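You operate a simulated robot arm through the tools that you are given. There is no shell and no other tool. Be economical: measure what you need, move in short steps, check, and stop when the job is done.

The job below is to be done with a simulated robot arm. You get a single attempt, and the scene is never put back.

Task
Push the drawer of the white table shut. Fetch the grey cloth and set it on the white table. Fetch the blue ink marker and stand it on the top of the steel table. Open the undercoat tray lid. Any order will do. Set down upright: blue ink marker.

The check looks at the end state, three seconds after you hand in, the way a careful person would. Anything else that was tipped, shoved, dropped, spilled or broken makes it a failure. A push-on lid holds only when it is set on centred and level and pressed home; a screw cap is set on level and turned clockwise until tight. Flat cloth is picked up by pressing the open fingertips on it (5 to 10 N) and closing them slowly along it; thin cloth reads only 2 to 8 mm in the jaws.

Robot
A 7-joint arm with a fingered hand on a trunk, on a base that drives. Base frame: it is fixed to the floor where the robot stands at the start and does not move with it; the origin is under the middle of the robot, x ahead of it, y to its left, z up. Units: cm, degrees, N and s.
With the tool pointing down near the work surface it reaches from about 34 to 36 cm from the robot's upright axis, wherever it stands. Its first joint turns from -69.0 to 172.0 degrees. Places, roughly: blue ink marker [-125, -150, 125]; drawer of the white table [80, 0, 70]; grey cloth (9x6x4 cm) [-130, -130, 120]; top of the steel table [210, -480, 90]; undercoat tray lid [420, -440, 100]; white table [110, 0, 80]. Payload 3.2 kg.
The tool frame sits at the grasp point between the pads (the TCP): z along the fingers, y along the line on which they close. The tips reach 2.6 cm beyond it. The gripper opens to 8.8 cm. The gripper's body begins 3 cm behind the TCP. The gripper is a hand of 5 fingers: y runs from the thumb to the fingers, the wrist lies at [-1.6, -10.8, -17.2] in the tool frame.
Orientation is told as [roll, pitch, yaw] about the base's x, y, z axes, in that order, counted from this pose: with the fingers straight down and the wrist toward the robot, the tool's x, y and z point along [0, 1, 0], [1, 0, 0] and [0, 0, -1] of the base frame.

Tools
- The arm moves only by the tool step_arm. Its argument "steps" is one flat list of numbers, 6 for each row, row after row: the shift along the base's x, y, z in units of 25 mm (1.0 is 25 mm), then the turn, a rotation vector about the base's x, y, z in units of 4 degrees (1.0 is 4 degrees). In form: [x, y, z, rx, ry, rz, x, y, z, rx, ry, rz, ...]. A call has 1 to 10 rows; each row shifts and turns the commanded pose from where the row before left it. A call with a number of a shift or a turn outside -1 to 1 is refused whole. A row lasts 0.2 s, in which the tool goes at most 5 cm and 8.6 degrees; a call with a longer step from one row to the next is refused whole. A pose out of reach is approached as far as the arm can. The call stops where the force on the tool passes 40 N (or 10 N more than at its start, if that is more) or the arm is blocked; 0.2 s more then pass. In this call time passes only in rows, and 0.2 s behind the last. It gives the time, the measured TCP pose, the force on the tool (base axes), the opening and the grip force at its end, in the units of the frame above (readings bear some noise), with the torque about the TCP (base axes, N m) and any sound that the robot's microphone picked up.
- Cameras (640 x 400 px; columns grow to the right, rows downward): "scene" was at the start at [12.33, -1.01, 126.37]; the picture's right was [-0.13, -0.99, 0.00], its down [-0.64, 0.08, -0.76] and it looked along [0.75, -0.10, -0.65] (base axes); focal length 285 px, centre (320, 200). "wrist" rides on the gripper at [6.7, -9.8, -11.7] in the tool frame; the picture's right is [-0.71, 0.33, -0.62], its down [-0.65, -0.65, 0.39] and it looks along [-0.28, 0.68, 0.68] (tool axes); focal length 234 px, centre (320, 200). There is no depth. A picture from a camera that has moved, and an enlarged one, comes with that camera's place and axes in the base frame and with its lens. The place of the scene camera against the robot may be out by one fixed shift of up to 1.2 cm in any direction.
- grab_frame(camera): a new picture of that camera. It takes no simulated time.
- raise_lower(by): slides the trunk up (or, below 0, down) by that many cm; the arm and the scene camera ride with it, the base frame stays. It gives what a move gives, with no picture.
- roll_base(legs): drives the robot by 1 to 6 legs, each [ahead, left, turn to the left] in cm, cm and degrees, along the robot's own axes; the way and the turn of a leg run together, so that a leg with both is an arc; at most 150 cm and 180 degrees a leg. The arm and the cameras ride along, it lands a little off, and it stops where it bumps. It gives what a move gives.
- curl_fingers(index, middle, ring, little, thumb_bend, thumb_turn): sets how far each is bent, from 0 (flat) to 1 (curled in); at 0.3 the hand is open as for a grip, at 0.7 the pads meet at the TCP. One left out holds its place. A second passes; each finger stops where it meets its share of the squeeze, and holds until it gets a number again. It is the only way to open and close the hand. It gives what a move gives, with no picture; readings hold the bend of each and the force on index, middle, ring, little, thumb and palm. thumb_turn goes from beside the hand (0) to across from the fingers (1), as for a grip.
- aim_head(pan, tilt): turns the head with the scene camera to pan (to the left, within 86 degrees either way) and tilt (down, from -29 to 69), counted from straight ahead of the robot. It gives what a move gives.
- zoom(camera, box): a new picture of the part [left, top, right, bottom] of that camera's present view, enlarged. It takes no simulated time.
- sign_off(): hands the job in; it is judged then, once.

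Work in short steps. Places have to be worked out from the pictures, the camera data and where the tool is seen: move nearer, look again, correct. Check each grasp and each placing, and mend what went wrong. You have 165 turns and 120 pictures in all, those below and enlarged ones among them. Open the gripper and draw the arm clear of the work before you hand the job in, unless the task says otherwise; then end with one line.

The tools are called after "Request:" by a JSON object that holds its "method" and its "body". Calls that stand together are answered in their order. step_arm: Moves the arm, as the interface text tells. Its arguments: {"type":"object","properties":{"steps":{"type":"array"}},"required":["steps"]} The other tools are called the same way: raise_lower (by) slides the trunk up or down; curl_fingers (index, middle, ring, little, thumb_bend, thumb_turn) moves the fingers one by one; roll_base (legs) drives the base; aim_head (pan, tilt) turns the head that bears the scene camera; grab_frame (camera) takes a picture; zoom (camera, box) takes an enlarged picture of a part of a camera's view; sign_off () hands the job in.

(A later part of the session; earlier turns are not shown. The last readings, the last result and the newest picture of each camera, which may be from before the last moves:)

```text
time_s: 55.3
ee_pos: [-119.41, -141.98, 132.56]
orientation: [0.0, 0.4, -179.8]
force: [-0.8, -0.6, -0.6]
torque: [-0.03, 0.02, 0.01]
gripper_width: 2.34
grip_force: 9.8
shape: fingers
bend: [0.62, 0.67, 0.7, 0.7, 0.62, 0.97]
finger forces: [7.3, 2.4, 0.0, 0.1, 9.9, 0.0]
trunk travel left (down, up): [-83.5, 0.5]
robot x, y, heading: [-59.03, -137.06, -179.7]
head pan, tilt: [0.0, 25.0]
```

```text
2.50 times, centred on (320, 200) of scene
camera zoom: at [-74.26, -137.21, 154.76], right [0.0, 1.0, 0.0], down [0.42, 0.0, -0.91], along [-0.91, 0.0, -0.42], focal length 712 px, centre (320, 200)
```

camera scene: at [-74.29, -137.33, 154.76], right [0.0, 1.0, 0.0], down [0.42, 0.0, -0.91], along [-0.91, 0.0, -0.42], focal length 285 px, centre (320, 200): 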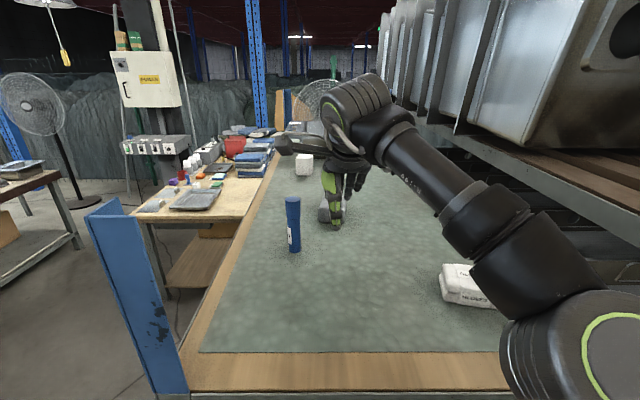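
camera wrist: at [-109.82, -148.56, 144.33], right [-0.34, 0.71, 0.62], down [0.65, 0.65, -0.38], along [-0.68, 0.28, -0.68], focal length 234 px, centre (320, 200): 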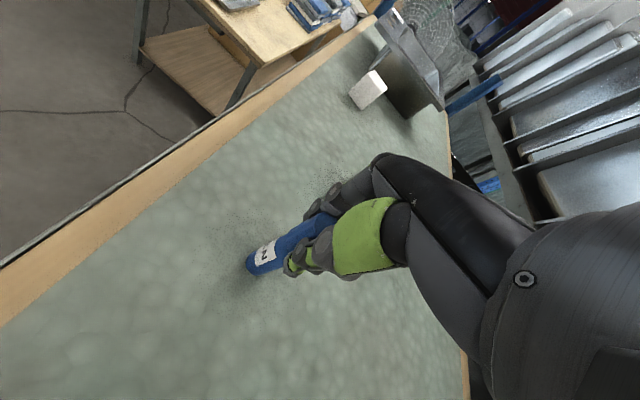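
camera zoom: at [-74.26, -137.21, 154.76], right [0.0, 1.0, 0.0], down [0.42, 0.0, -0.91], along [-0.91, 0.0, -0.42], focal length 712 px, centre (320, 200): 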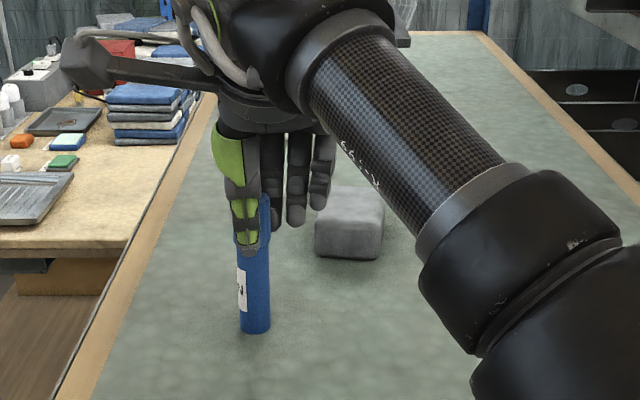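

Gripped at about 10 N with a width of 2.3 cm. I'll lift 4 cm and check.

Request:
{"method": "step_arm", "body": {"steps": [0, 0, 0.4, 0, 0, 0, 0, 0, 0.4, 0, 0, 0, 0, 0, 0.4, 0, 0, 0, 0, 0, 0.4, 0, 0, 0]}}

Request:
{"method": "grab_frame", "body": {"camera": "wrist"}}

Request:
{"method": "zoom", "body": {"camera": "scene", "box": [220, 100, 420, 260]}}

```text
time_s: 56.3
ee_pos: [-117.94, -141.4, 135.57]
orientation: [-0.1, 0.5, -179.8]
force: [0.9, -0.5, -1.5]
torque: [-0.02, -0.03, -0.02]
gripper_width: 2.3
grip_force: 10.1
shape: fingers
bend: [0.62, 0.67, 0.7, 0.7, 0.62, 0.97]
finger forces: [7.3, 2.3, 0.0, 0.0, 9.8, 0.0]
out of reach, approached as far as the arm can: row 2, 3, 4
trunk travel left (down, up): [-83.5, 0.5]
robot x, y, heading: [-58.91, -137.64, -179.7]
head pan, tilt: [0.0, 25.0]
```

```text
83 pictures are left
camera wrist: at [-108.35, -148.08, 147.44], right [-0.34, 0.71, 0.62], down [0.65, 0.65, -0.38], along [-0.68, 0.28, -0.68], focal length 234 px, centre (320, 200)
```

wrist: 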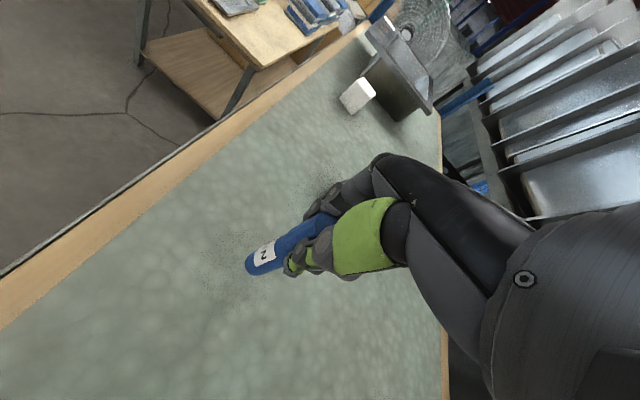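

```text
2.50 times, centred on (320, 180) of scene
camera zoom: at [-74.22, -137.22, 154.77], right [0.0, 1.0, 0.0], down [0.42, 0.0, -0.91], along [-0.91, 0.0, -0.42], focal length 712 px, centre (320, 250)
```

zoom: 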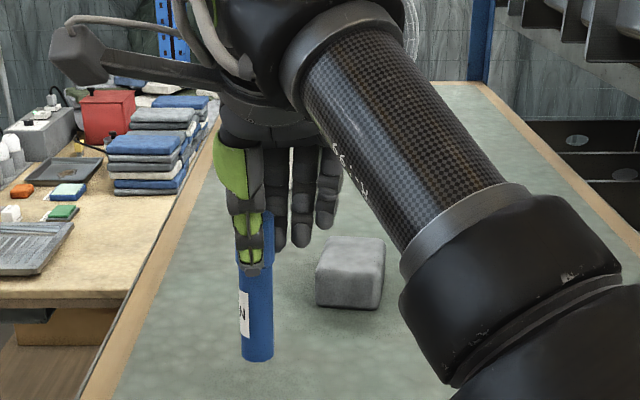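

The marker is lifted. I'll shift back to y≈-131 so the wrist bracket clears the left post, then reverse out.

Request:
{"method": "step_arm", "body": {"steps": [0.3, 0.7, 0.2, 0, 0, 0, 0.3, 0.7, 0.2, 0, 0, 0, 0, 0.7, 0, 0, 0, 0, 0, 0.7, 0, 0, 0, 0, 0, 0.7, 0, 0, 0, 0, 0, 0.7, 0, 0, 0, 0]}}

Request:
{"method": "roll_base", "body": {"legs": [[-60, 0, 0]]}}

Request:
{"method": "aim_head", "body": {"pan": 80, "tilt": 15}}

Request:
{"method": "grab_frame", "body": {"camera": "wrist"}}

Request:
{"method": "grab_frame", "body": {"camera": "scene"}}

```text
time_s: 57.7
ee_pos: [-116.42, -131.03, 136.59]
orientation: [0.0, 0.5, -179.7]
force: [0.1, 0.2, 0.9]
torque: [0.02, 0.03, 0.01]
gripper_width: 2.32
grip_force: 9.4
shape: fingers
bend: [0.62, 0.67, 0.7, 0.7, 0.62, 0.97]
finger forces: [7.3, 2.3, 0.0, 0.1, 9.9, 0.0]
trunk travel left (down, up): [-83.5, 0.5]
robot x, y, heading: [-58.86, -137.25, -180.0]
head pan, tilt: [0.0, 25.0]
```

```text
time_s: 61.1
ee_pos: [-55.24, -130.69, 136.5]
orientation: [0.0, 0.5, 179.5]
force: [0.4, -0.7, 0.0]
torque: [0.02, 0.02, -0.01]
gripper_width: 2.31
grip_force: 10.2
shape: fingers
bend: [0.62, 0.67, 0.7, 0.7, 0.62, 0.97]
finger forces: [7.3, 2.3, 0.0, 0.0, 9.8, 0.0]
trunk travel left (down, up): [-83.5, 0.5]
robot x, y, heading: [2.4, -137.44, 179.4]
head pan, tilt: [0.0, 25.0]
```

```text
time_s: 62.7
ee_pos: [-55.17, -130.79, 136.65]
orientation: [-0.1, 0.6, 179.6]
force: [-0.5, 0.5, -0.7]
torque: [-0.02, 0.02, 0.0]
gripper_width: 2.34
grip_force: 9.3
shape: fingers
bend: [0.62, 0.67, 0.7, 0.7, 0.62, 0.97]
finger forces: [7.4, 2.3, 0.1, 0.0, 9.8, 0.0]
trunk travel left (down, up): [-83.5, 0.5]
robot x, y, heading: [2.16, -137.86, 179.3]
head pan, tilt: [80.0, 15.0]
```

```text
81 pictures are left
camera wrist: at [-45.69, -137.41, 148.4], right [-0.33, 0.71, 0.62], down [0.66, 0.64, -0.38], along [-0.67, 0.29, -0.68], focal length 234 px, centre (320, 200)
```

wrist: 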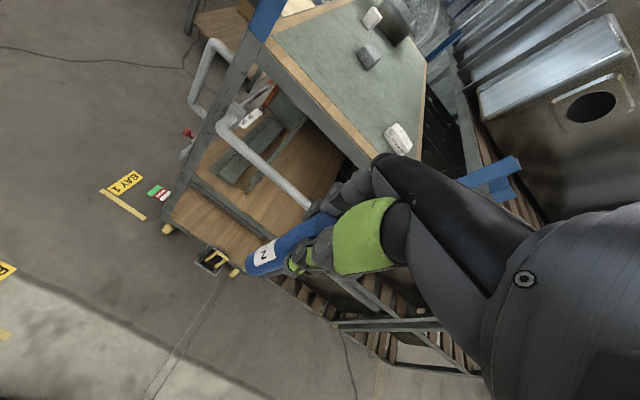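

```text
80 pictures are left
camera scene: at [-5.6, -146.51, 156.39], right [-0.98, 0.18, 0.0], down [0.05, 0.25, -0.97], along [-0.18, -0.95, -0.26], focal length 285 px, centre (320, 200)
```

scene: 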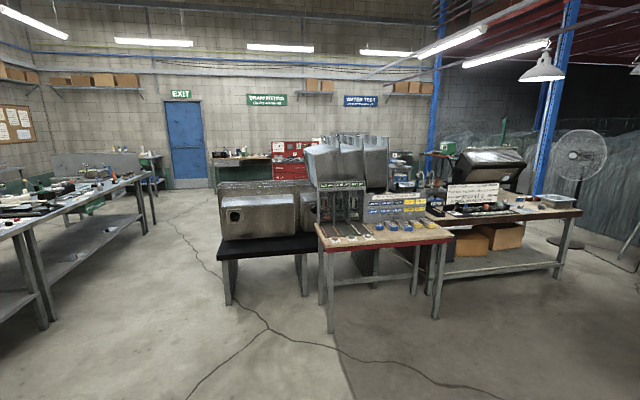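

The marker is held firmly. The steel bench's near long side is at about x 176, y -378..-620, with a corridor at x≈110 between it and the black bench. I'll retract the arm, turn to face -y and drive there.

Request:
{"method": "step_arm", "body": {"steps": [0.8, 0, 0, 0, 0, 0, 0.8, 0, 0, 0, 0, 0, 0.8, 0, 0, 0, 0, 0, 0.8, 0, 0, 0, 0, 0, 0.8, 0, 0, 0, 0, 0, 0.8, 0, 0, 0, 0, 0, 0.8, 0, 0, 0, 0, 0, 0.8, 0, 0, 0, 0, 0]}}

Request:
{"method": "aim_head", "body": {"pan": 0, "tilt": 25}}

Request:
{"method": "roll_base", "body": {"legs": [[0, 0, 90], [90, 38, 0], [0, 70, 0]]}}

Request:
{"method": "grab_frame", "body": {"camera": "scene"}}

```text
time_s: 64.5
ee_pos: [-39.03, -130.64, 136.58]
orientation: [-0.1, 0.3, 179.5]
force: [0.8, -0.5, -1.0]
torque: [-0.06, 0.03, -0.01]
gripper_width: 2.31
grip_force: 9.7
shape: fingers
bend: [0.62, 0.67, 0.7, 0.7, 0.62, 0.97]
finger forces: [7.3, 2.3, 0.0, 0.1, 9.8, 0.0]
trunk travel left (down, up): [-83.5, 0.5]
robot x, y, heading: [2.59, -137.55, 179.4]
head pan, tilt: [80.0, 15.0]
```

```text
time_s: 66.0
ee_pos: [-39.11, -130.6, 136.57]
orientation: [-0.3, 0.5, 179.5]
force: [0.0, -0.4, -1.2]
torque: [0.0, 0.0, 0.0]
gripper_width: 2.33
grip_force: 9.5
shape: fingers
bend: [0.62, 0.67, 0.7, 0.7, 0.62, 0.97]
finger forces: [7.4, 2.3, 0.0, 0.0, 9.8, 0.0]
trunk travel left (down, up): [-83.5, 0.5]
robot x, y, heading: [1.89, -137.29, 179.2]
head pan, tilt: [0.0, 25.0]
```

```text
time_s: 78.3
ee_pos: [101.29, -270.62, 136.35]
orientation: [0.0, 0.5, -90.4]
force: [-0.2, 0.8, -0.8]
torque: [0.03, 0.01, 0.01]
gripper_width: 2.3
grip_force: 9.8
shape: fingers
bend: [0.62, 0.67, 0.7, 0.7, 0.62, 0.97]
finger forces: [7.3, 2.3, 0.0, 0.0, 9.5, 0.0]
trunk travel left (down, up): [-83.5, 0.5]
robot x, y, heading: [108.51, -229.16, -90.6]
head pan, tilt: [0.0, 25.0]
```

```text
79 pictures are left
camera scene: at [106.85, -243.29, 154.76], right [-1.0, 0.01, 0.0], down [0.0, 0.42, -0.91], along [-0.01, -0.91, -0.42], focal length 285 px, centre (320, 200)
```

scene: 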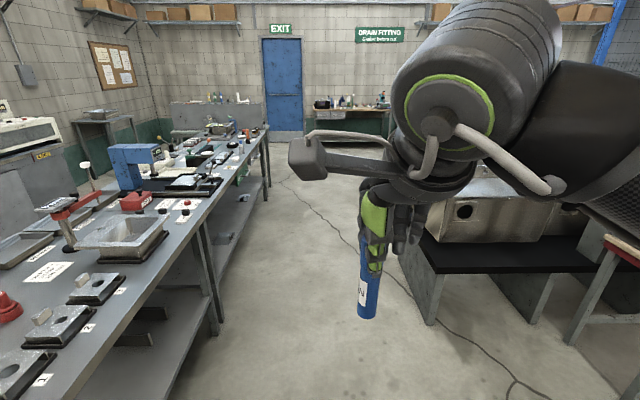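

The corridor is clear. The bench is two tables, and the second spans y≈-345..-577 with its edge at x≈161. I'll drive down and look left over its top.

Request:
{"method": "roll_base", "body": {"legs": [[150, -3, 0], [70, 0, 0]]}}

Request:
{"method": "aim_head", "body": {"pan": 80, "tilt": 40}}

Request:
{"method": "grab_frame", "body": {"camera": "scene"}}

```text
refused: leg 1 is longer than a leg can be; nothing moved
```

```text
time_s: 79.8
ee_pos: [101.33, -270.47, 136.47]
orientation: [-0.1, 0.5, -90.4]
force: [1.0, 0.3, -1.0]
torque: [0.03, 0.02, -0.01]
gripper_width: 2.3
grip_force: 9.8
shape: fingers
bend: [0.62, 0.67, 0.7, 0.7, 0.62, 0.97]
finger forces: [7.4, 2.3, 0.1, 0.0, 9.4, 0.0]
trunk travel left (down, up): [-83.5, 0.5]
robot x, y, heading: [108.21, -229.28, -90.2]
head pan, tilt: [80.0, 40.0]
```

```text
78 pictures are left
camera scene: at [115.31, -235.62, 152.43], right [-0.18, -0.98, 0.0], down [-0.63, 0.12, -0.77], along [0.75, -0.14, -0.64], focal length 285 px, centre (320, 200)
```

scene: 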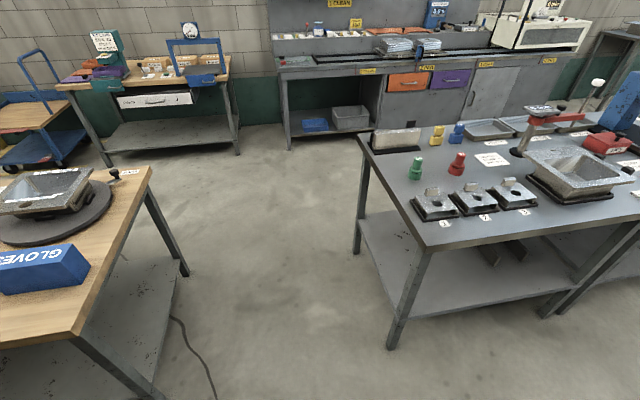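

The first grey table spans y -276..-385, so the target table, centred near y -480, is the next one. I'll drive on and look at it.

Request:
{"method": "roll_base", "body": {"legs": [[140, -3, 0], [80, 0, 0]]}}

Request:
{"method": "grab_frame", "body": {"camera": "scene"}}

```text
time_s: 90.8
ee_pos: [96.41, -491.62, 136.58]
orientation: [-0.2, 0.5, -89.8]
force: [-0.4, -0.7, -0.1]
torque: [-0.01, -0.01, 0.0]
gripper_width: 2.28
grip_force: 9.3
shape: fingers
bend: [0.62, 0.67, 0.7, 0.7, 0.62, 0.97]
finger forces: [7.3, 2.3, 0.0, 0.1, 9.5, 0.0]
trunk travel left (down, up): [-83.5, 0.5]
robot x, y, heading: [102.61, -450.01, -89.8]
head pan, tilt: [80.0, 40.0]
```

```text
77 pictures are left
camera scene: at [110.03, -456.63, 152.43], right [-0.17, -0.99, 0.0], down [-0.63, 0.11, -0.77], along [0.75, -0.13, -0.64], focal length 285 px, centre (320, 200)
```

scene: 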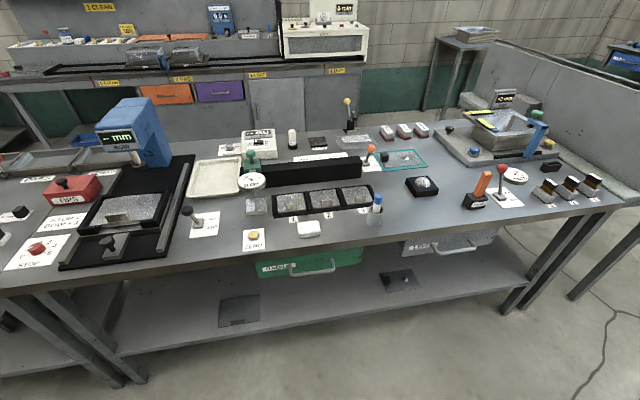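

The table top is cluttered but has open patches near the front edge. I'll zoom in to choose a spot.

Request:
{"method": "zoom", "body": {"camera": "scene", "box": [320, 120, 620, 290]}}

```text
2.13 times, centred on (470, 205) of scene
camera zoom: at [110.03, -456.63, 152.43], right [-0.17, -0.99, 0.0], down [-0.63, 0.11, -0.77], along [0.75, -0.13, -0.64], focal length 608 px, centre (0, 189)
```

zoom: 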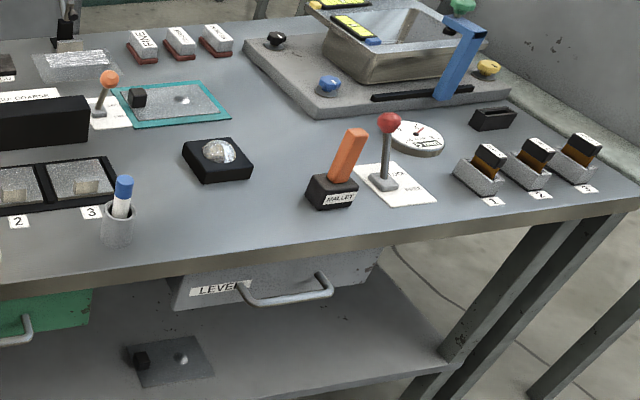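

There's an open patch at about (170,-500) between the pen cup (y -484), the mallet (y -520) and the black button (x 179). I'll turn to face the table and slide to line up.

Request:
{"method": "roll_base", "body": {"legs": [[0, 0, 90], [0, -43, 0]]}}

Request:
{"method": "aim_head", "body": {"pan": 0, "tilt": 45}}

Request:
{"method": "raise_lower", "body": {"by": -27}}

Request:
{"method": "grab_frame", "body": {"camera": "scene"}}

Request:
{"method": "grab_frame", "body": {"camera": "wrist"}}

```text
time_s: 97.3
ee_pos: [145.04, -498.84, 136.49]
orientation: [-0.1, 0.3, 1.1]
force: [0.4, -0.1, -1.3]
torque: [-0.02, 0.0, 0.02]
gripper_width: 2.27
grip_force: 9.6
shape: fingers
bend: [0.63, 0.67, 0.7, 0.7, 0.63, 0.97]
finger forces: [7.2, 2.2, 0.0, 0.1, 9.1, 0.0]
trunk travel left (down, up): [-83.5, 0.5]
robot x, y, heading: [103.31, -492.98, 0.8]
head pan, tilt: [80.0, 40.0]
```

```text
time_s: 98.8
ee_pos: [144.91, -498.76, 136.49]
orientation: [-0.1, 0.5, 1.2]
force: [-0.3, -0.5, -0.5]
torque: [0.01, 0.0, 0.01]
gripper_width: 2.27
grip_force: 9.3
shape: fingers
bend: [0.63, 0.67, 0.7, 0.7, 0.63, 0.97]
finger forces: [7.2, 2.2, 0.0, 0.1, 9.2, 0.1]
trunk travel left (down, up): [-83.5, 0.5]
robot x, y, heading: [103.6, -493.16, 1.2]
head pan, tilt: [0.0, 45.0]
```

```text
time_s: 101.5
ee_pos: [144.97, -498.84, 109.43]
orientation: [-0.1, 0.5, 1.1]
force: [0.0, -0.5, -0.2]
torque: [-0.03, 0.01, 0.0]
gripper_width: 2.26
grip_force: 8.9
shape: fingers
bend: [0.63, 0.67, 0.7, 0.7, 0.63, 0.97]
finger forces: [7.1, 2.2, 0.1, 0.0, 9.2, 0.1]
trunk travel left (down, up): [-56.5, 27.5]
robot x, y, heading: [103.55, -493.22, 0.7]
head pan, tilt: [0.0, 45.0]
```

```text
75 pictures are left
camera scene: at [115.62, -492.88, 124.71], right [0.02, -1.0, 0.0], down [-0.71, -0.01, -0.71], along [0.71, 0.01, -0.71], focal length 285 px, centre (320, 200)
```

scene: 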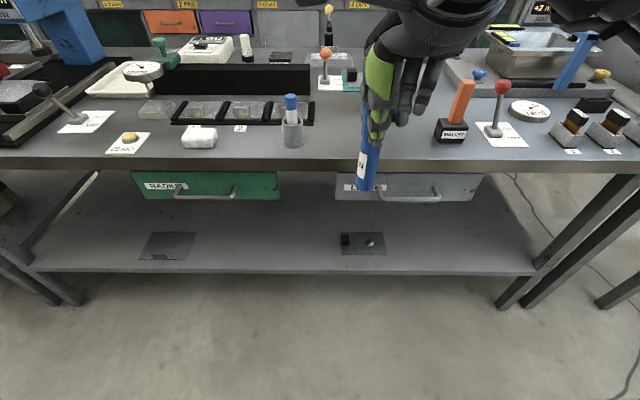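

```text
74 pictures are left
camera wrist: at [135.13, -492.37, 121.31], right [0.35, -0.7, 0.62], down [-0.64, -0.66, -0.38], along [0.68, -0.27, -0.68], focal length 234 px, centre (320, 200)
```

wrist: 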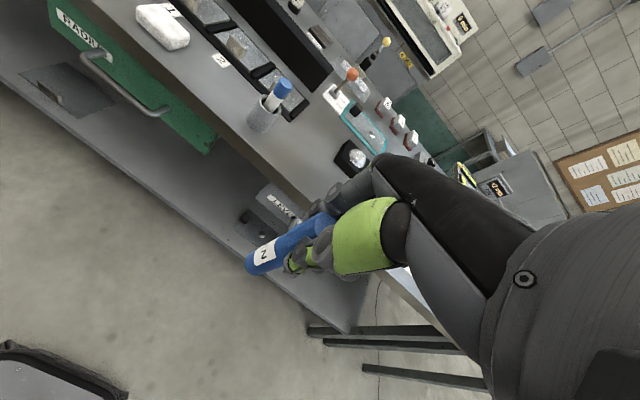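

The path to the patch is clear, with the marker bottom at about z 100. I'll drive 25 cm ahead over the table edge.

Request:
{"method": "roll_base", "body": {"legs": [[25, 0, 0]]}}

Request:
{"method": "grab_frame", "body": {"camera": "scene"}}

Request:
{"method": "grab_frame", "body": {"camera": "wrist"}}

```text
time_s: 103.3
ee_pos: [169.58, -498.7, 109.44]
orientation: [-0.1, 0.5, 0.9]
force: [0.1, 0.3, -1.3]
torque: [-0.04, -0.02, -0.01]
gripper_width: 2.23
grip_force: 8.9
shape: fingers
bend: [0.63, 0.67, 0.7, 0.7, 0.63, 0.97]
finger forces: [7.3, 2.3, 0.0, 0.0, 9.2, 0.0]
trunk travel left (down, up): [-56.5, 27.5]
robot x, y, heading: [128.23, -492.52, 0.6]
head pan, tilt: [0.0, 45.0]
```

```text
73 pictures are left
camera scene: at [140.22, -492.55, 124.7], right [0.01, -1.0, 0.0], down [-0.71, -0.01, -0.71], along [0.71, 0.01, -0.71], focal length 285 px, centre (320, 200)
```

scene: 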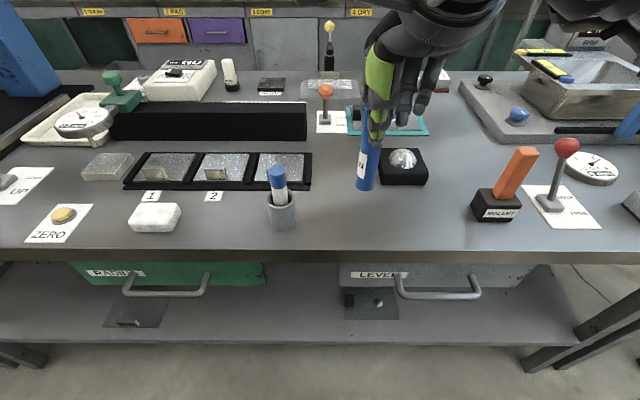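

```text
72 pictures are left
camera wrist: at [159.72, -492.09, 121.29], right [0.35, -0.7, 0.62], down [-0.65, -0.66, -0.38], along [0.68, -0.27, -0.68], focal length 234 px, centre (320, 200)
```

wrist: 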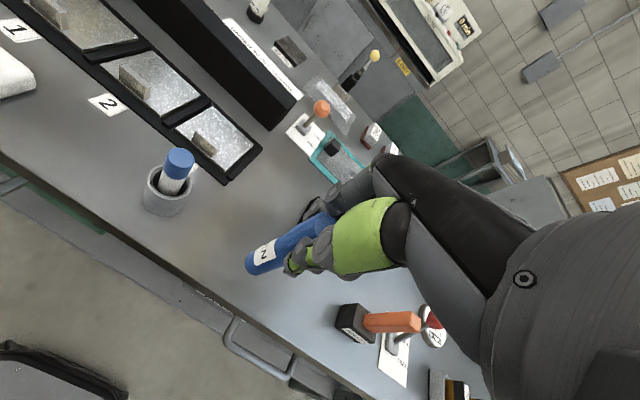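

The spot is good: clear of the cup, mallet and button. I'll lower about 7 cm, then creep down in small steps until contact.

Request:
{"method": "step_arm", "body": {"steps": [0.3, 0, -0.5, 0, 0, 0, 0, 0, -0.5, 0, 0, 0, 0, 0, -0.5, 0, 0, 0, 0, 0, -0.5, 0, 0, 0, 0, 0, -0.5, 0, 0, 0, 0, 0, -0.4, 0, 0, 0]}}

Request:
{"method": "zoom", "body": {"camera": "scene", "box": [240, 80, 540, 280]}}

Request:
{"method": "grab_frame", "body": {"camera": "wrist"}}

```text
time_s: 104.7
ee_pos: [170.41, -498.72, 102.13]
orientation: [0.0, 0.4, 0.9]
force: [-0.6, -0.3, -0.5]
torque: [0.03, -0.01, 0.01]
gripper_width: 2.23
grip_force: 8.9
shape: fingers
bend: [0.63, 0.67, 0.7, 0.7, 0.63, 0.97]
finger forces: [7.2, 2.2, 0.0, 0.0, 9.2, 0.1]
trunk travel left (down, up): [-56.5, 27.5]
robot x, y, heading: [127.93, -493.01, 0.8]
head pan, tilt: [0.0, 45.0]
```

```text
2.00 times, centred on (390, 180) of scene
camera zoom: at [140.15, -492.56, 124.7], right [0.01, -1.0, 0.0], down [-0.71, -0.01, -0.71], along [0.71, 0.01, -0.71], focal length 570 px, centre (180, 240)
```

zoom: 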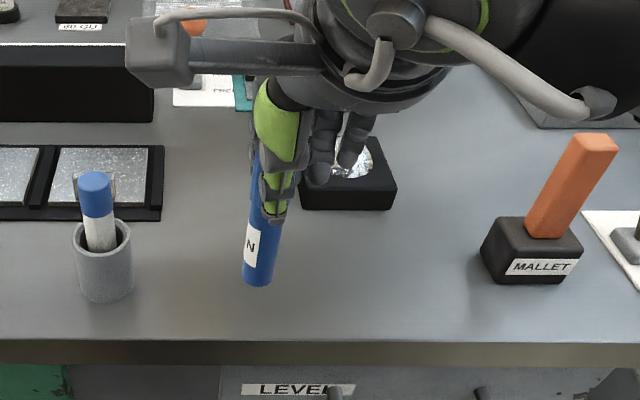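

```text
70 pictures are left
camera wrist: at [160.47, -492.11, 113.96], right [0.35, -0.7, 0.62], down [-0.65, -0.66, -0.38], along [0.68, -0.27, -0.68], focal length 234 px, centre (320, 200)
```

wrist: 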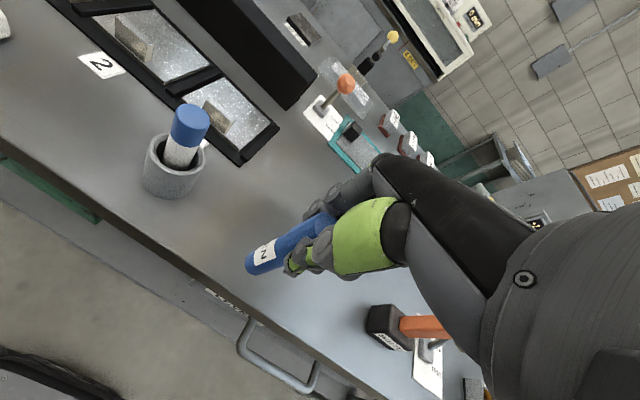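

The marker bottom is about 2 cm or less above the top. I'll creep down 1 cm at a time, watching the force.

Request:
{"method": "step_arm", "body": {"steps": [0, 0, -0.1, 0, 0, 0, 0, 0, -0.1, 0, 0, 0, 0, 0, -0.1, 0, 0, 0, 0, 0, -0.1, 0, 0, 0]}}

Request:
{"method": "step_arm", "body": {"steps": [0, 0, -0.08, 0, 0, 0, 0, 0, -0.08, 0, 0, 0, 0, 0, -0.08, 0, 0, 0]}}

Request:
{"method": "zoom", "body": {"camera": "scene", "box": [240, 80, 540, 280]}}

```text
time_s: 105.7
ee_pos: [170.36, -498.61, 101.23]
orientation: [-0.1, 0.4, 0.9]
force: [0.4, 0.9, -0.4]
torque: [0.02, -0.01, 0.05]
gripper_width: 2.25
grip_force: 8.8
shape: fingers
bend: [0.63, 0.67, 0.7, 0.7, 0.63, 0.97]
finger forces: [7.2, 2.2, 0.1, 0.0, 9.1, 0.0]
trunk travel left (down, up): [-56.5, 27.5]
robot x, y, heading: [128.03, -493.19, 0.8]
head pan, tilt: [0.0, 45.0]
```

```text
time_s: 106.5
ee_pos: [170.27, -498.61, 100.64]
orientation: [-0.2, 0.4, 0.8]
force: [0.6, 0.1, -0.5]
torque: [-0.02, -0.02, 0.01]
gripper_width: 2.24
grip_force: 9.6
shape: fingers
bend: [0.63, 0.67, 0.7, 0.7, 0.63, 0.97]
finger forces: [7.1, 2.2, 0.0, 0.0, 9.1, 0.0]
trunk travel left (down, up): [-56.5, 27.5]
robot x, y, heading: [128.3, -492.68, 0.7]
head pan, tilt: [0.0, 45.0]
```

```text
2.00 times, centred on (390, 180) of scene
camera zoom: at [140.14, -492.55, 124.7], right [0.01, -1.0, 0.0], down [-0.71, -0.01, -0.71], along [0.71, 0.01, -0.71], focal length 570 px, centre (180, 240)
```

zoom: 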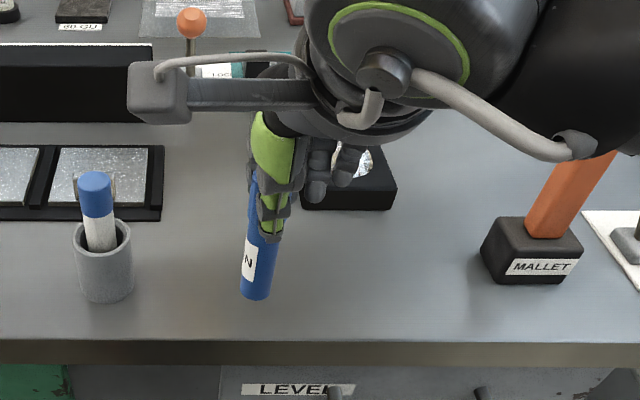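

No contact yet. I'll keep creeping down.

Request:
{"method": "step_arm", "body": {"steps": [0, 0, -0.08, 0, 0, 0, 0, 0, -0.08, 0, 0, 0, 0, 0, -0.08, 0, 0, 0]}}

Request:
{"method": "step_arm", "body": {"steps": [0, 0, -0.08, 0, 0, 0, 0, 0, -0.08, 0, 0, 0]}}

Request:
{"method": "zoom", "body": {"camera": "scene", "box": [240, 80, 540, 280]}}

```text
time_s: 107.3
ee_pos: [170.31, -498.77, 100.0]
orientation: [0.0, 0.4, 0.8]
force: [-1.0, -0.7, -1.5]
torque: [-0.04, 0.01, 0.02]
gripper_width: 2.22
grip_force: 9.8
shape: fingers
bend: [0.63, 0.67, 0.7, 0.7, 0.63, 0.97]
finger forces: [7.2, 2.3, 0.0, 0.0, 9.0, 0.1]
trunk travel left (down, up): [-56.5, 27.5]
robot x, y, heading: [127.92, -492.93, 0.7]
head pan, tilt: [0.0, 45.0]
```

```text
time_s: 107.9
ee_pos: [170.21, -498.71, 99.49]
orientation: [-0.1, 0.4, 0.9]
force: [0.2, 0.1, -1.5]
torque: [0.01, 0.03, 0.02]
gripper_width: 2.27
grip_force: 9.1
shape: fingers
bend: [0.63, 0.67, 0.7, 0.7, 0.63, 0.97]
finger forces: [7.2, 2.2, 0.0, 0.0, 9.1, 0.0]
trunk travel left (down, up): [-56.5, 27.5]
robot x, y, heading: [127.95, -492.96, 0.9]
head pan, tilt: [0.0, 45.0]
```

```text
2.00 times, centred on (390, 180) of scene
camera zoom: at [140.14, -492.55, 124.7], right [0.01, -1.0, 0.0], down [-0.71, -0.01, -0.71], along [0.71, 0.01, -0.71], focal length 570 px, centre (180, 240)
```

zoom: 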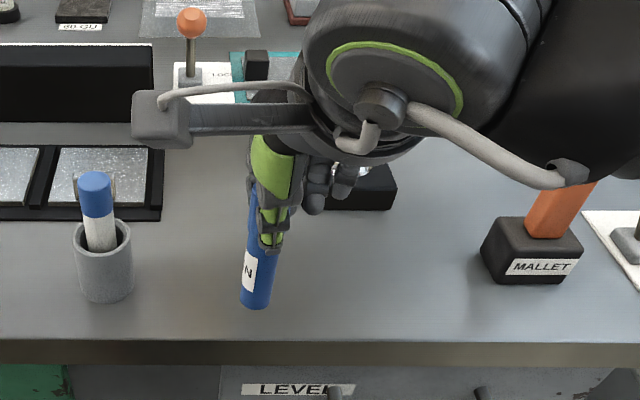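

Still no contact at TCP z 99.5, so I'll go further down.

Request:
{"method": "step_arm", "body": {"steps": [0, 0, -0.08, 0, 0, 0, 0, 0, -0.08, 0, 0, 0, 0, 0, -0.08, 0, 0, 0]}}

Request:
{"method": "step_arm", "body": {"steps": [0, 0, -0.08, 0, 0, 0, 0, 0, -0.08, 0, 0, 0, 0, 0, -0.08, 0, 0, 0]}}

Request:
{"method": "zoom", "body": {"camera": "scene", "box": [240, 80, 540, 280]}}

Request:
{"method": "zoom", "body": {"camera": "wrist", "box": [180, 130, 440, 330]}}

```text
time_s: 108.7
ee_pos: [170.19, -498.78, 99.0]
orientation: [0.0, 0.4, 0.9]
force: [-0.3, 0.1, -0.1]
torque: [0.01, -0.03, 0.0]
gripper_width: 2.26
grip_force: 9.7
shape: fingers
bend: [0.63, 0.67, 0.7, 0.7, 0.63, 0.97]
finger forces: [7.2, 2.2, 0.0, 0.1, 9.1, 0.0]
trunk travel left (down, up): [-56.5, 27.5]
robot x, y, heading: [128.21, -492.65, 0.9]
head pan, tilt: [0.0, 45.0]
```

```text
time_s: 109.5
ee_pos: [170.18, -498.62, 98.49]
orientation: [-0.1, 0.4, 0.9]
force: [-0.3, 0.2, -1.2]
torque: [0.02, -0.01, 0.03]
gripper_width: 2.25
grip_force: 9.4
shape: fingers
bend: [0.63, 0.67, 0.7, 0.7, 0.63, 0.97]
finger forces: [7.3, 2.2, 0.0, 0.1, 9.2, 0.0]
trunk travel left (down, up): [-56.5, 27.5]
robot x, y, heading: [127.85, -492.64, 1.0]
head pan, tilt: [0.0, 45.0]
```

```text
2.00 times, centred on (390, 180) of scene
camera zoom: at [140.14, -492.55, 124.7], right [0.01, -1.0, 0.0], down [-0.71, -0.01, -0.71], along [0.71, 0.01, -0.71], focal length 570 px, centre (180, 240)
```

zoom: 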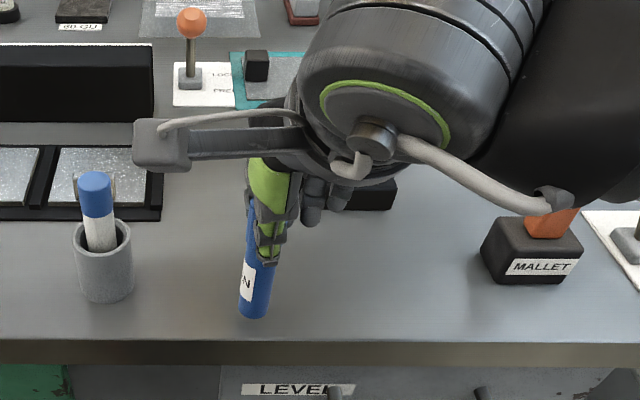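

```text
2.00 times, centred on (310, 230) of wrist
camera zoom: at [160.35, -492.11, 110.19], right [0.35, -0.7, 0.62], down [-0.65, -0.66, -0.38], along [0.68, -0.27, -0.68], focal length 468 px, centre (340, 140)
```

zoom: 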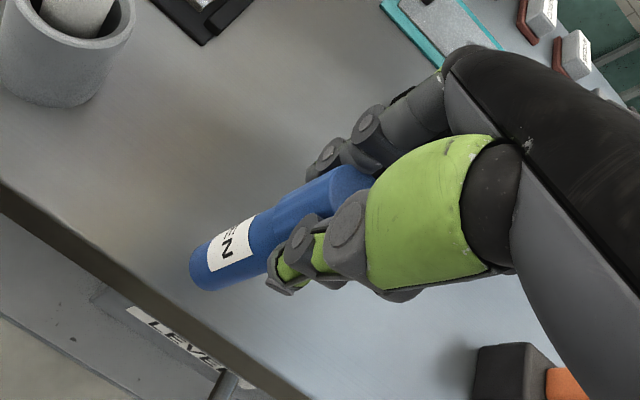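

Still hanging free. I'll lower another cm in two checked steps.

Request:
{"method": "step_arm", "body": {"steps": [0, 0, -0.08, 0, 0, 0, 0, 0, -0.08, 0, 0, 0, 0, 0, -0.08, 0, 0, 0]}}

Request:
{"method": "step_arm", "body": {"steps": [0, 0, -0.08, 0, 0, 0, 0, 0, -0.08, 0, 0, 0, 0, 0, -0.08, 0, 0, 0]}}

Request:
{"method": "step_arm", "body": {"steps": [0, 0, -0.08, 0, 0, 0, 0, 0, -0.08, 0, 0, 0, 0, 0, -0.08, 0, 0, 0]}}

Request:
{"method": "zoom", "body": {"camera": "wrist", "box": [180, 130, 440, 330]}}

```text
time_s: 110.3
ee_pos: [170.15, -498.8, 97.73]
orientation: [0.0, 0.5, 0.8]
force: [0.3, -0.2, -0.2]
torque: [0.0, -0.04, 0.02]
gripper_width: 2.25
grip_force: 8.9
shape: fingers
bend: [0.63, 0.67, 0.7, 0.7, 0.63, 0.97]
finger forces: [7.1, 2.2, 0.1, 0.0, 9.1, 0.0]
trunk travel left (down, up): [-56.5, 27.5]
robot x, y, heading: [128.0, -492.7, 0.8]
head pan, tilt: [0.0, 45.0]
```

```text
time_s: 111.1
ee_pos: [170.3, -498.65, 97.22]
orientation: [-0.1, 0.5, 1.0]
force: [0.0, 0.0, -1.3]
torque: [-0.03, 0.01, 0.0]
gripper_width: 2.27
grip_force: 8.8
shape: fingers
bend: [0.63, 0.67, 0.7, 0.7, 0.63, 0.97]
finger forces: [7.2, 2.2, 0.0, 0.0, 9.0, 0.0]
trunk travel left (down, up): [-56.5, 27.5]
robot x, y, heading: [128.14, -492.34, 0.9]
head pan, tilt: [0.0, 45.0]
```

```text
time_s: 111.9
ee_pos: [170.2, -498.66, 96.8]
orientation: [0.0, 0.4, 0.9]
force: [0.1, -1.3, -0.6]
torque: [0.03, 0.0, -0.01]
gripper_width: 2.25
grip_force: 8.9
shape: fingers
bend: [0.63, 0.67, 0.7, 0.7, 0.63, 0.97]
finger forces: [7.3, 2.2, 0.0, 0.0, 9.0, 0.0]
trunk travel left (down, up): [-56.5, 27.5]
robot x, y, heading: [128.06, -493.05, 0.9]
head pan, tilt: [0.0, 45.0]
```

```text
2.00 times, centred on (310, 230) of wrist
camera zoom: at [160.42, -492.07, 108.5], right [0.35, -0.7, 0.62], down [-0.65, -0.66, -0.38], along [0.68, -0.27, -0.68], focal length 468 px, centre (340, 140)
```

zoom: 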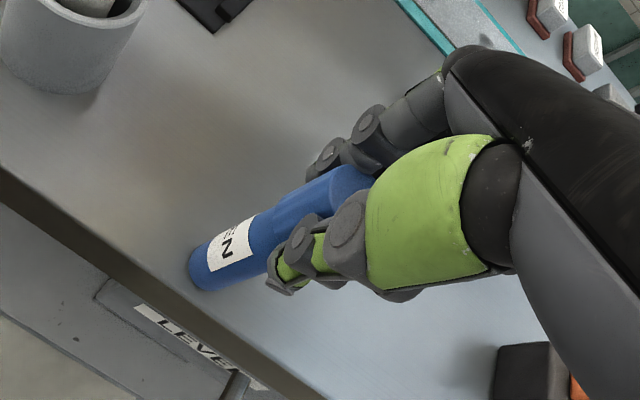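

Triangulating the cup's foot suggests the top is nearer z≈84–86, so 1–3 cm remain. I'll continue creeping.

Request:
{"method": "step_arm", "body": {"steps": [0, 0, -0.1, 0, 0, 0, 0, 0, -0.1, 0, 0, 0, 0, 0, -0.1, 0, 0, 0]}}

Request:
{"method": "step_arm", "body": {"steps": [0, 0, -0.08, 0, 0, 0, 0, 0, -0.08, 0, 0, 0]}}

Request:
{"method": "step_arm", "body": {"steps": [0, 0, -0.08, 0, 0, 0, 0, 0, -0.08, 0, 0, 0]}}

Request:
{"method": "zoom", "body": {"camera": "scene", "box": [240, 80, 540, 280]}}

```text
time_s: 112.7
ee_pos: [170.06, -498.54, 96.29]
orientation: [0.0, -0.1, 0.8]
force: [0.8, 0.7, 20.8]
torque: [0.03, -0.05, -0.01]
gripper_width: 2.2
grip_force: 12.9
shape: fingers
bend: [0.63, 0.67, 0.7, 0.7, 0.63, 0.97]
finger forces: [8.5, 4.6, 0.0, 0.0, 12.7, 0.0]
trunk travel left (down, up): [-56.5, 27.5]
robot x, y, heading: [128.09, -492.83, 0.8]
head pan, tilt: [0.0, 45.0]
```

```text
time_s: 113.3
ee_pos: [170.17, -498.5, 95.72]
orientation: [0.0, 0.2, 0.9]
force: [0.0, 1.0, 21.3]
torque: [0.03, -0.08, -0.01]
gripper_width: 2.11
grip_force: 12.1
shape: fingers
bend: [0.64, 0.67, 0.7, 0.7, 0.63, 0.96]
finger forces: [8.0, 5.4, 0.0, 0.0, 11.7, 0.0]
trunk travel left (down, up): [-56.5, 27.5]
robot x, y, heading: [127.9, -493.0, 0.9]
head pan, tilt: [0.0, 45.0]
```

```text
time_s: 113.9
ee_pos: [170.07, -498.62, 95.03]
orientation: [-0.1, 0.4, 0.9]
force: [0.0, 0.5, 10.5]
torque: [-0.02, -0.04, 0.01]
gripper_width: 1.71
grip_force: 8.1
shape: fingers
bend: [0.65, 0.67, 0.7, 0.7, 0.65, 0.96]
finger forces: [5.0, 3.4, 0.1, 0.0, 8.1, 0.0]
trunk travel left (down, up): [-56.5, 27.5]
robot x, y, heading: [128.07, -493.05, 0.9]
head pan, tilt: [0.0, 45.0]
```

```text
2.00 times, centred on (390, 180) of scene
camera zoom: at [140.0, -492.51, 124.72], right [0.01, -1.0, 0.0], down [-0.71, -0.01, -0.71], along [0.71, 0.01, -0.71], focal length 570 px, centre (180, 240)
```

zoom: 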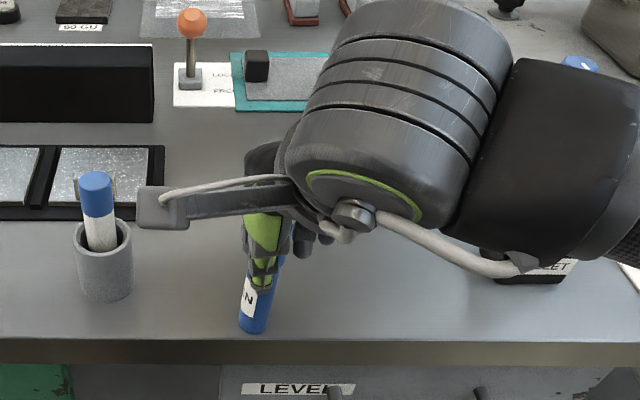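

The marker touched down at TCP z≈96.4, so the top is at about z 87, and I then over-pressed slightly, letting the fingers slide about 1 cm. It's also within 2 cm of the edge. I'll lift 1.5 cm, move 2.5 cm inward, and check the grip.

Request:
{"method": "step_arm", "body": {"steps": [0, 0, 0.2, 0, 0, 0, 0, 0, 0.4, 0, 0, 0, 0.5, 0, 0, 0, 0, 0, 0.5, 0, 0, 0, 0, 0]}}

Request:
{"method": "zoom", "body": {"camera": "wrist", "box": [180, 100, 440, 330]}}

Request:
{"method": "zoom", "body": {"camera": "scene", "box": [240, 80, 540, 280]}}

```text
time_s: 114.9
ee_pos: [172.8, -498.71, 96.61]
orientation: [0.0, 0.5, 0.8]
force: [-0.4, 0.1, -0.2]
torque: [0.01, -0.03, -0.01]
gripper_width: 1.7
grip_force: 7.5
shape: fingers
bend: [0.65, 0.67, 0.7, 0.7, 0.65, 0.96]
finger forces: [4.7, 3.5, 0.1, 0.0, 6.6, 0.0]
trunk travel left (down, up): [-56.5, 27.5]
robot x, y, heading: [127.97, -492.91, 0.7]
head pan, tilt: [0.0, 45.0]
```

```text
1.74 times, centred on (310, 215) of wrist
camera zoom: at [162.98, -492.07, 108.38], right [0.35, -0.7, 0.62], down [-0.65, -0.66, -0.38], along [0.68, -0.27, -0.68], focal length 407 px, centre (337, 174)
```

zoom: 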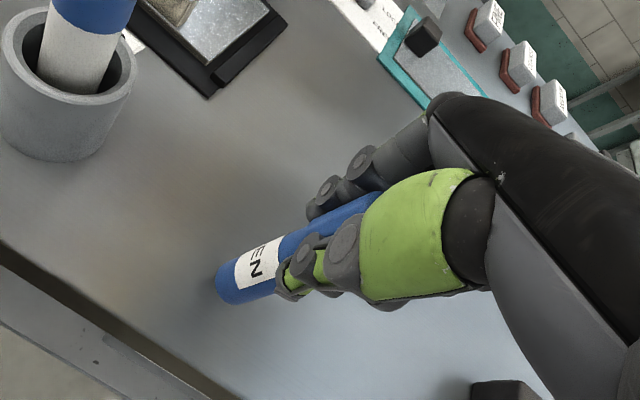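

```text
2.00 times, centred on (390, 180) of scene
camera zoom: at [140.16, -492.54, 124.7], right [0.01, -1.0, 0.0], down [-0.71, -0.01, -0.71], along [0.71, 0.01, -0.71], focal length 570 px, centre (180, 240)
```

zoom: 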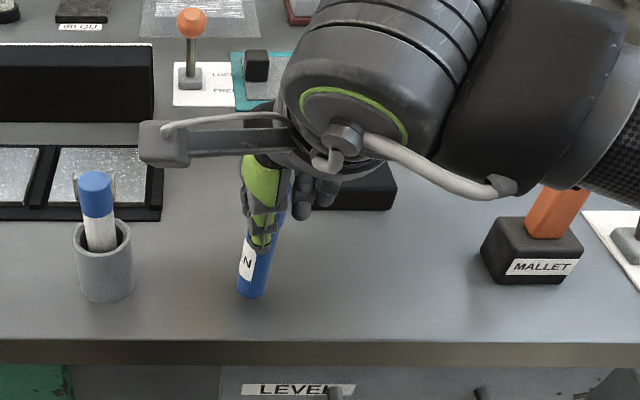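

The marker is still held but may lean a few degrees. I'll zoom in tighter to measure the tilt.

Request:
{"method": "zoom", "body": {"camera": "scene", "box": [330, 140, 420, 240]}}

```text
4.00 times, centred on (375, 190) of scene
camera zoom: at [140.16, -492.54, 124.7], right [0.01, -1.0, 0.0], down [-0.71, -0.01, -0.71], along [0.71, 0.01, -0.71], focal length 1140 px, centre (100, 240)
```

zoom: 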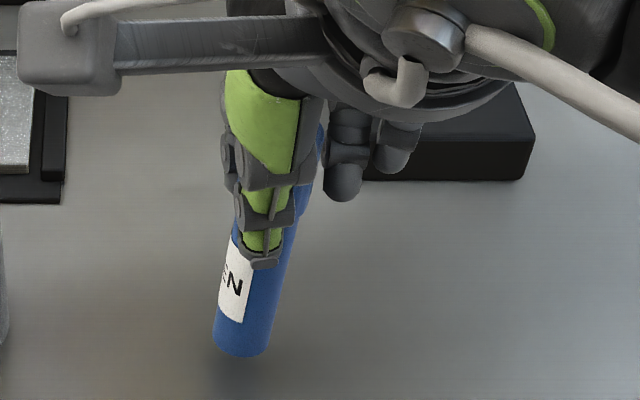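

The marker leans about 4–5° with its top toward -y. I'll roll the hand -4.4° about x to bring it plumb and look again.

Request:
{"method": "step_arm", "body": {"steps": [0, 0, 0.1, -0.55, 0, 0, 0, 0, 0, -0.55, 0, 0]}}

Request:
{"method": "zoom", "body": {"camera": "scene", "box": [330, 140, 420, 240]}}

Request:
{"method": "zoom", "body": {"camera": "wrist", "box": [180, 100, 440, 330]}}

```text
time_s: 115.5
ee_pos: [172.84, -498.67, 96.74]
orientation: [-4.5, 0.5, 0.7]
force: [-0.1, 0.7, -0.5]
torque: [0.01, -0.03, -0.02]
gripper_width: 1.7
grip_force: 6.8
shape: fingers
bend: [0.65, 0.67, 0.7, 0.7, 0.65, 0.96]
finger forces: [4.8, 3.4, 0.0, 0.1, 6.4, 0.1]
trunk travel left (down, up): [-56.5, 27.5]
robot x, y, heading: [128.04, -492.53, 1.0]
head pan, tilt: [0.0, 45.0]
```

```text
4.00 times, centred on (375, 190) of scene
camera zoom: at [140.14, -492.54, 124.7], right [0.01, -1.0, 0.0], down [-0.71, -0.01, -0.71], along [0.71, 0.01, -0.71], focal length 1140 px, centre (100, 240)
```

zoom: 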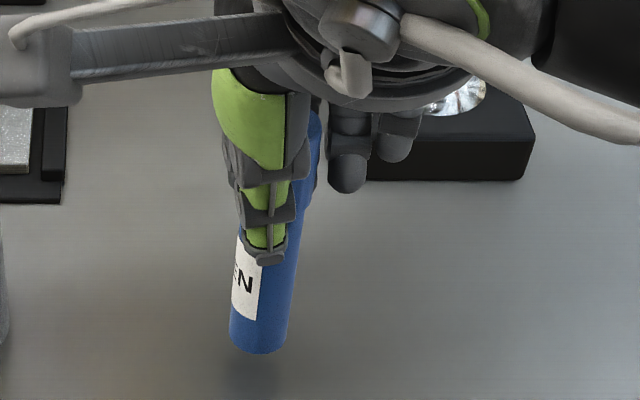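

```text
1.74 times, centred on (310, 215) of wrist
camera zoom: at [162.96, -491.18, 108.07], right [0.35, -0.65, 0.67], down [-0.65, -0.69, -0.33], along [0.68, -0.32, -0.66], focal length 407 px, centre (337, 174)
```

zoom: 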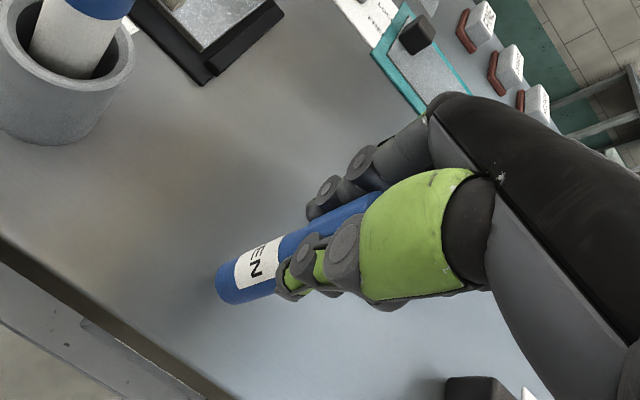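

The marker now looks plumb. I'll lower toward contact at TCP≈95, checking after each small step.

Request:
{"method": "step_arm", "body": {"steps": [0, 0, -0.12, 0, 0, 0, 0, 0, -0.12, 0, 0, 0, 0, 0, -0.12, 0, 0, 0, 0, 0, -0.06, 0, 0, 0]}}

```text
time_s: 116.5
ee_pos: [172.76, -498.67, 95.89]
orientation: [-4.6, 0.5, 0.8]
force: [-0.4, 0.1, -0.4]
torque: [-0.03, 0.0, 0.05]
gripper_width: 1.72
grip_force: 7.6
shape: fingers
bend: [0.65, 0.67, 0.7, 0.7, 0.65, 0.96]
finger forces: [4.8, 3.3, 0.0, 0.0, 6.4, 0.0]
trunk travel left (down, up): [-56.5, 27.5]
robot x, y, heading: [128.16, -492.93, 0.7]
head pan, tilt: [0.0, 45.0]
```

No contact yet; 2 mm more at a time.

Request:
{"method": "step_arm", "body": {"steps": [0, 0, -0.06, 0, 0, 0, 0, 0, -0.06, 0, 0, 0]}}

```text
time_s: 117.1
ee_pos: [172.69, -498.88, 95.53]
orientation: [-4.4, 0.5, 0.8]
force: [0.2, -0.7, -0.9]
torque: [-0.02, 0.01, 0.03]
gripper_width: 1.7
grip_force: 7.0
shape: fingers
bend: [0.65, 0.67, 0.7, 0.7, 0.65, 0.96]
finger forces: [4.7, 3.2, 0.1, 0.0, 6.6, 0.0]
trunk travel left (down, up): [-56.5, 27.5]
robot x, y, heading: [128.41, -493.03, 0.7]
head pan, tilt: [0.0, 45.0]
```

Continuing down.

Request:
{"method": "step_arm", "body": {"steps": [0, 0, -0.06, 0, 0, 0, 0, 0, -0.06, 0, 0, 0]}}

```text
time_s: 117.7
ee_pos: [172.76, -498.73, 95.17]
orientation: [-4.5, 0.6, 0.8]
force: [-0.7, 0.8, 0.1]
torque: [0.03, -0.03, 0.01]
gripper_width: 1.69
grip_force: 7.2
shape: fingers
bend: [0.65, 0.67, 0.7, 0.7, 0.65, 0.96]
finger forces: [4.6, 3.2, 0.0, 0.0, 6.4, 0.0]
trunk travel left (down, up): [-56.5, 27.5]
robot x, y, heading: [128.13, -492.84, 0.6]
head pan, tilt: [0.0, 45.0]
```

One more small step.

Request:
{"method": "step_arm", "body": {"steps": [0, 0, -0.06, 0, 0, 0]}}

```text
time_s: 118.1
ee_pos: [172.68, -498.67, 95.0]
orientation: [-4.4, 0.3, 0.8]
force: [-0.4, -0.4, 3.0]
torque: [0.03, 0.01, -0.02]
gripper_width: 1.7
grip_force: 7.3
shape: fingers
bend: [0.65, 0.67, 0.7, 0.7, 0.65, 0.96]
finger forces: [4.5, 3.1, 0.0, 0.0, 6.8, 0.0]
trunk travel left (down, up): [-56.5, 27.5]
robot x, y, heading: [127.97, -492.49, 0.9]
head pan, tilt: [0.0, 45.0]
```

Touchdown at 3 N. I'll seat it a hair more, then look before releasing.

Request:
{"method": "step_arm", "body": {"steps": [0, 0, -0.03, 0, 0, 0]}}

Request:
{"method": "zoom", "body": {"camera": "scene", "box": [330, 140, 420, 240]}}

Request:
{"method": "zoom", "body": {"camera": "wrist", "box": [180, 100, 440, 330]}}

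```text
time_s: 118.5
ee_pos: [172.67, -498.62, 95.24]
orientation: [-4.4, 0.3, 0.8]
force: [0.1, 0.4, 7.4]
torque: [0.03, -0.02, 0.03]
gripper_width: 1.69
grip_force: 7.5
shape: fingers
bend: [0.65, 0.67, 0.7, 0.7, 0.65, 0.96]
finger forces: [4.6, 3.3, 0.1, 0.1, 7.2, 0.0]
trunk travel left (down, up): [-56.5, 27.5]
robot x, y, heading: [128.05, -492.79, 0.8]
head pan, tilt: [0.0, 45.0]
```

```text
4.00 times, centred on (375, 190) of scene
camera zoom: at [140.04, -492.54, 124.73], right [0.01, -1.0, 0.0], down [-0.71, -0.01, -0.71], along [0.71, 0.01, -0.71], focal length 1140 px, centre (100, 240)
```

zoom: 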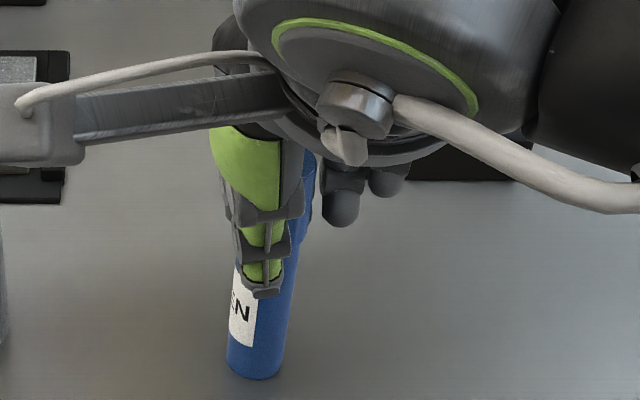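

```text
1.74 times, centred on (310, 215) of wrist
camera zoom: at [162.8, -491.23, 106.35], right [0.35, -0.65, 0.67], down [-0.65, -0.69, -0.33], along [0.68, -0.32, -0.66], focal length 407 px, centre (337, 174)
```

zoom: 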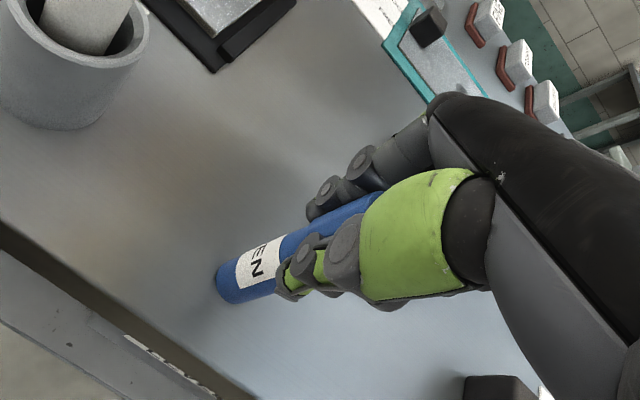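

It's standing plumb with 7 N of contact. I'll release gently by opening a little first.

Request:
{"method": "curl_fingers", "body": {"index": 0.58, "middle": 0.58, "ring": 0.58, "little": 0.58, "thumb_bend": 0.58}}

Request:
{"method": "zoom", "body": {"camera": "scene", "box": [330, 140, 420, 240]}}

Request:
{"method": "zoom", "body": {"camera": "wrist", "box": [180, 100, 440, 330]}}

```text
time_s: 119.5
ee_pos: [172.71, -498.73, 94.98]
orientation: [-4.5, 0.5, 0.8]
force: [0.4, 0.6, -0.4]
torque: [-0.02, -0.02, 0.01]
gripper_width: 3.03
grip_force: 0.0
shape: fingers
bend: [0.57, 0.57, 0.57, 0.57, 0.57, 0.97]
finger forces: [0.0, 0.1, 0.0, 0.0, 0.0, 0.1]
trunk travel left (down, up): [-56.5, 27.5]
robot x, y, heading: [127.8, -493.14, 0.6]
head pan, tilt: [0.0, 45.0]
```

```text
4.00 times, centred on (375, 190) of scene
camera zoom: at [140.14, -492.55, 124.7], right [0.01, -1.0, 0.0], down [-0.71, -0.01, -0.71], along [0.71, 0.01, -0.71], focal length 1140 px, centre (100, 240)
```

zoom: 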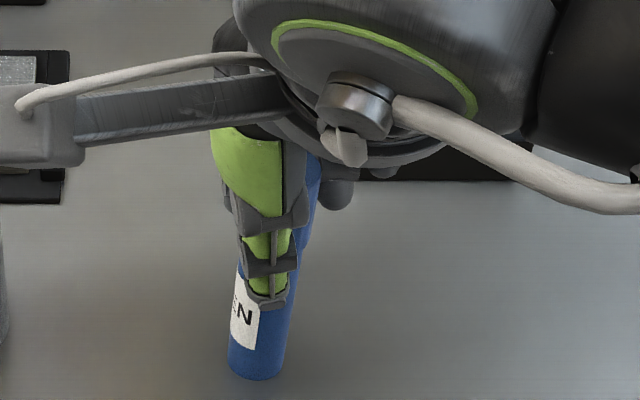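

```text
1.74 times, centred on (310, 215) of wrist
camera zoom: at [162.88, -491.24, 106.27], right [0.35, -0.65, 0.67], down [-0.65, -0.69, -0.33], along [0.68, -0.32, -0.66], focal length 407 px, centre (337, 174)
```

zoom: 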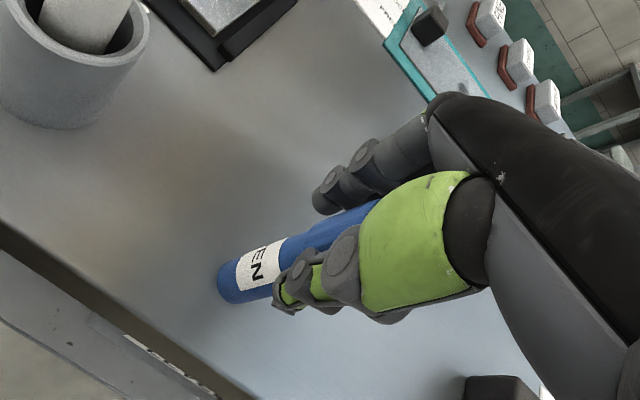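

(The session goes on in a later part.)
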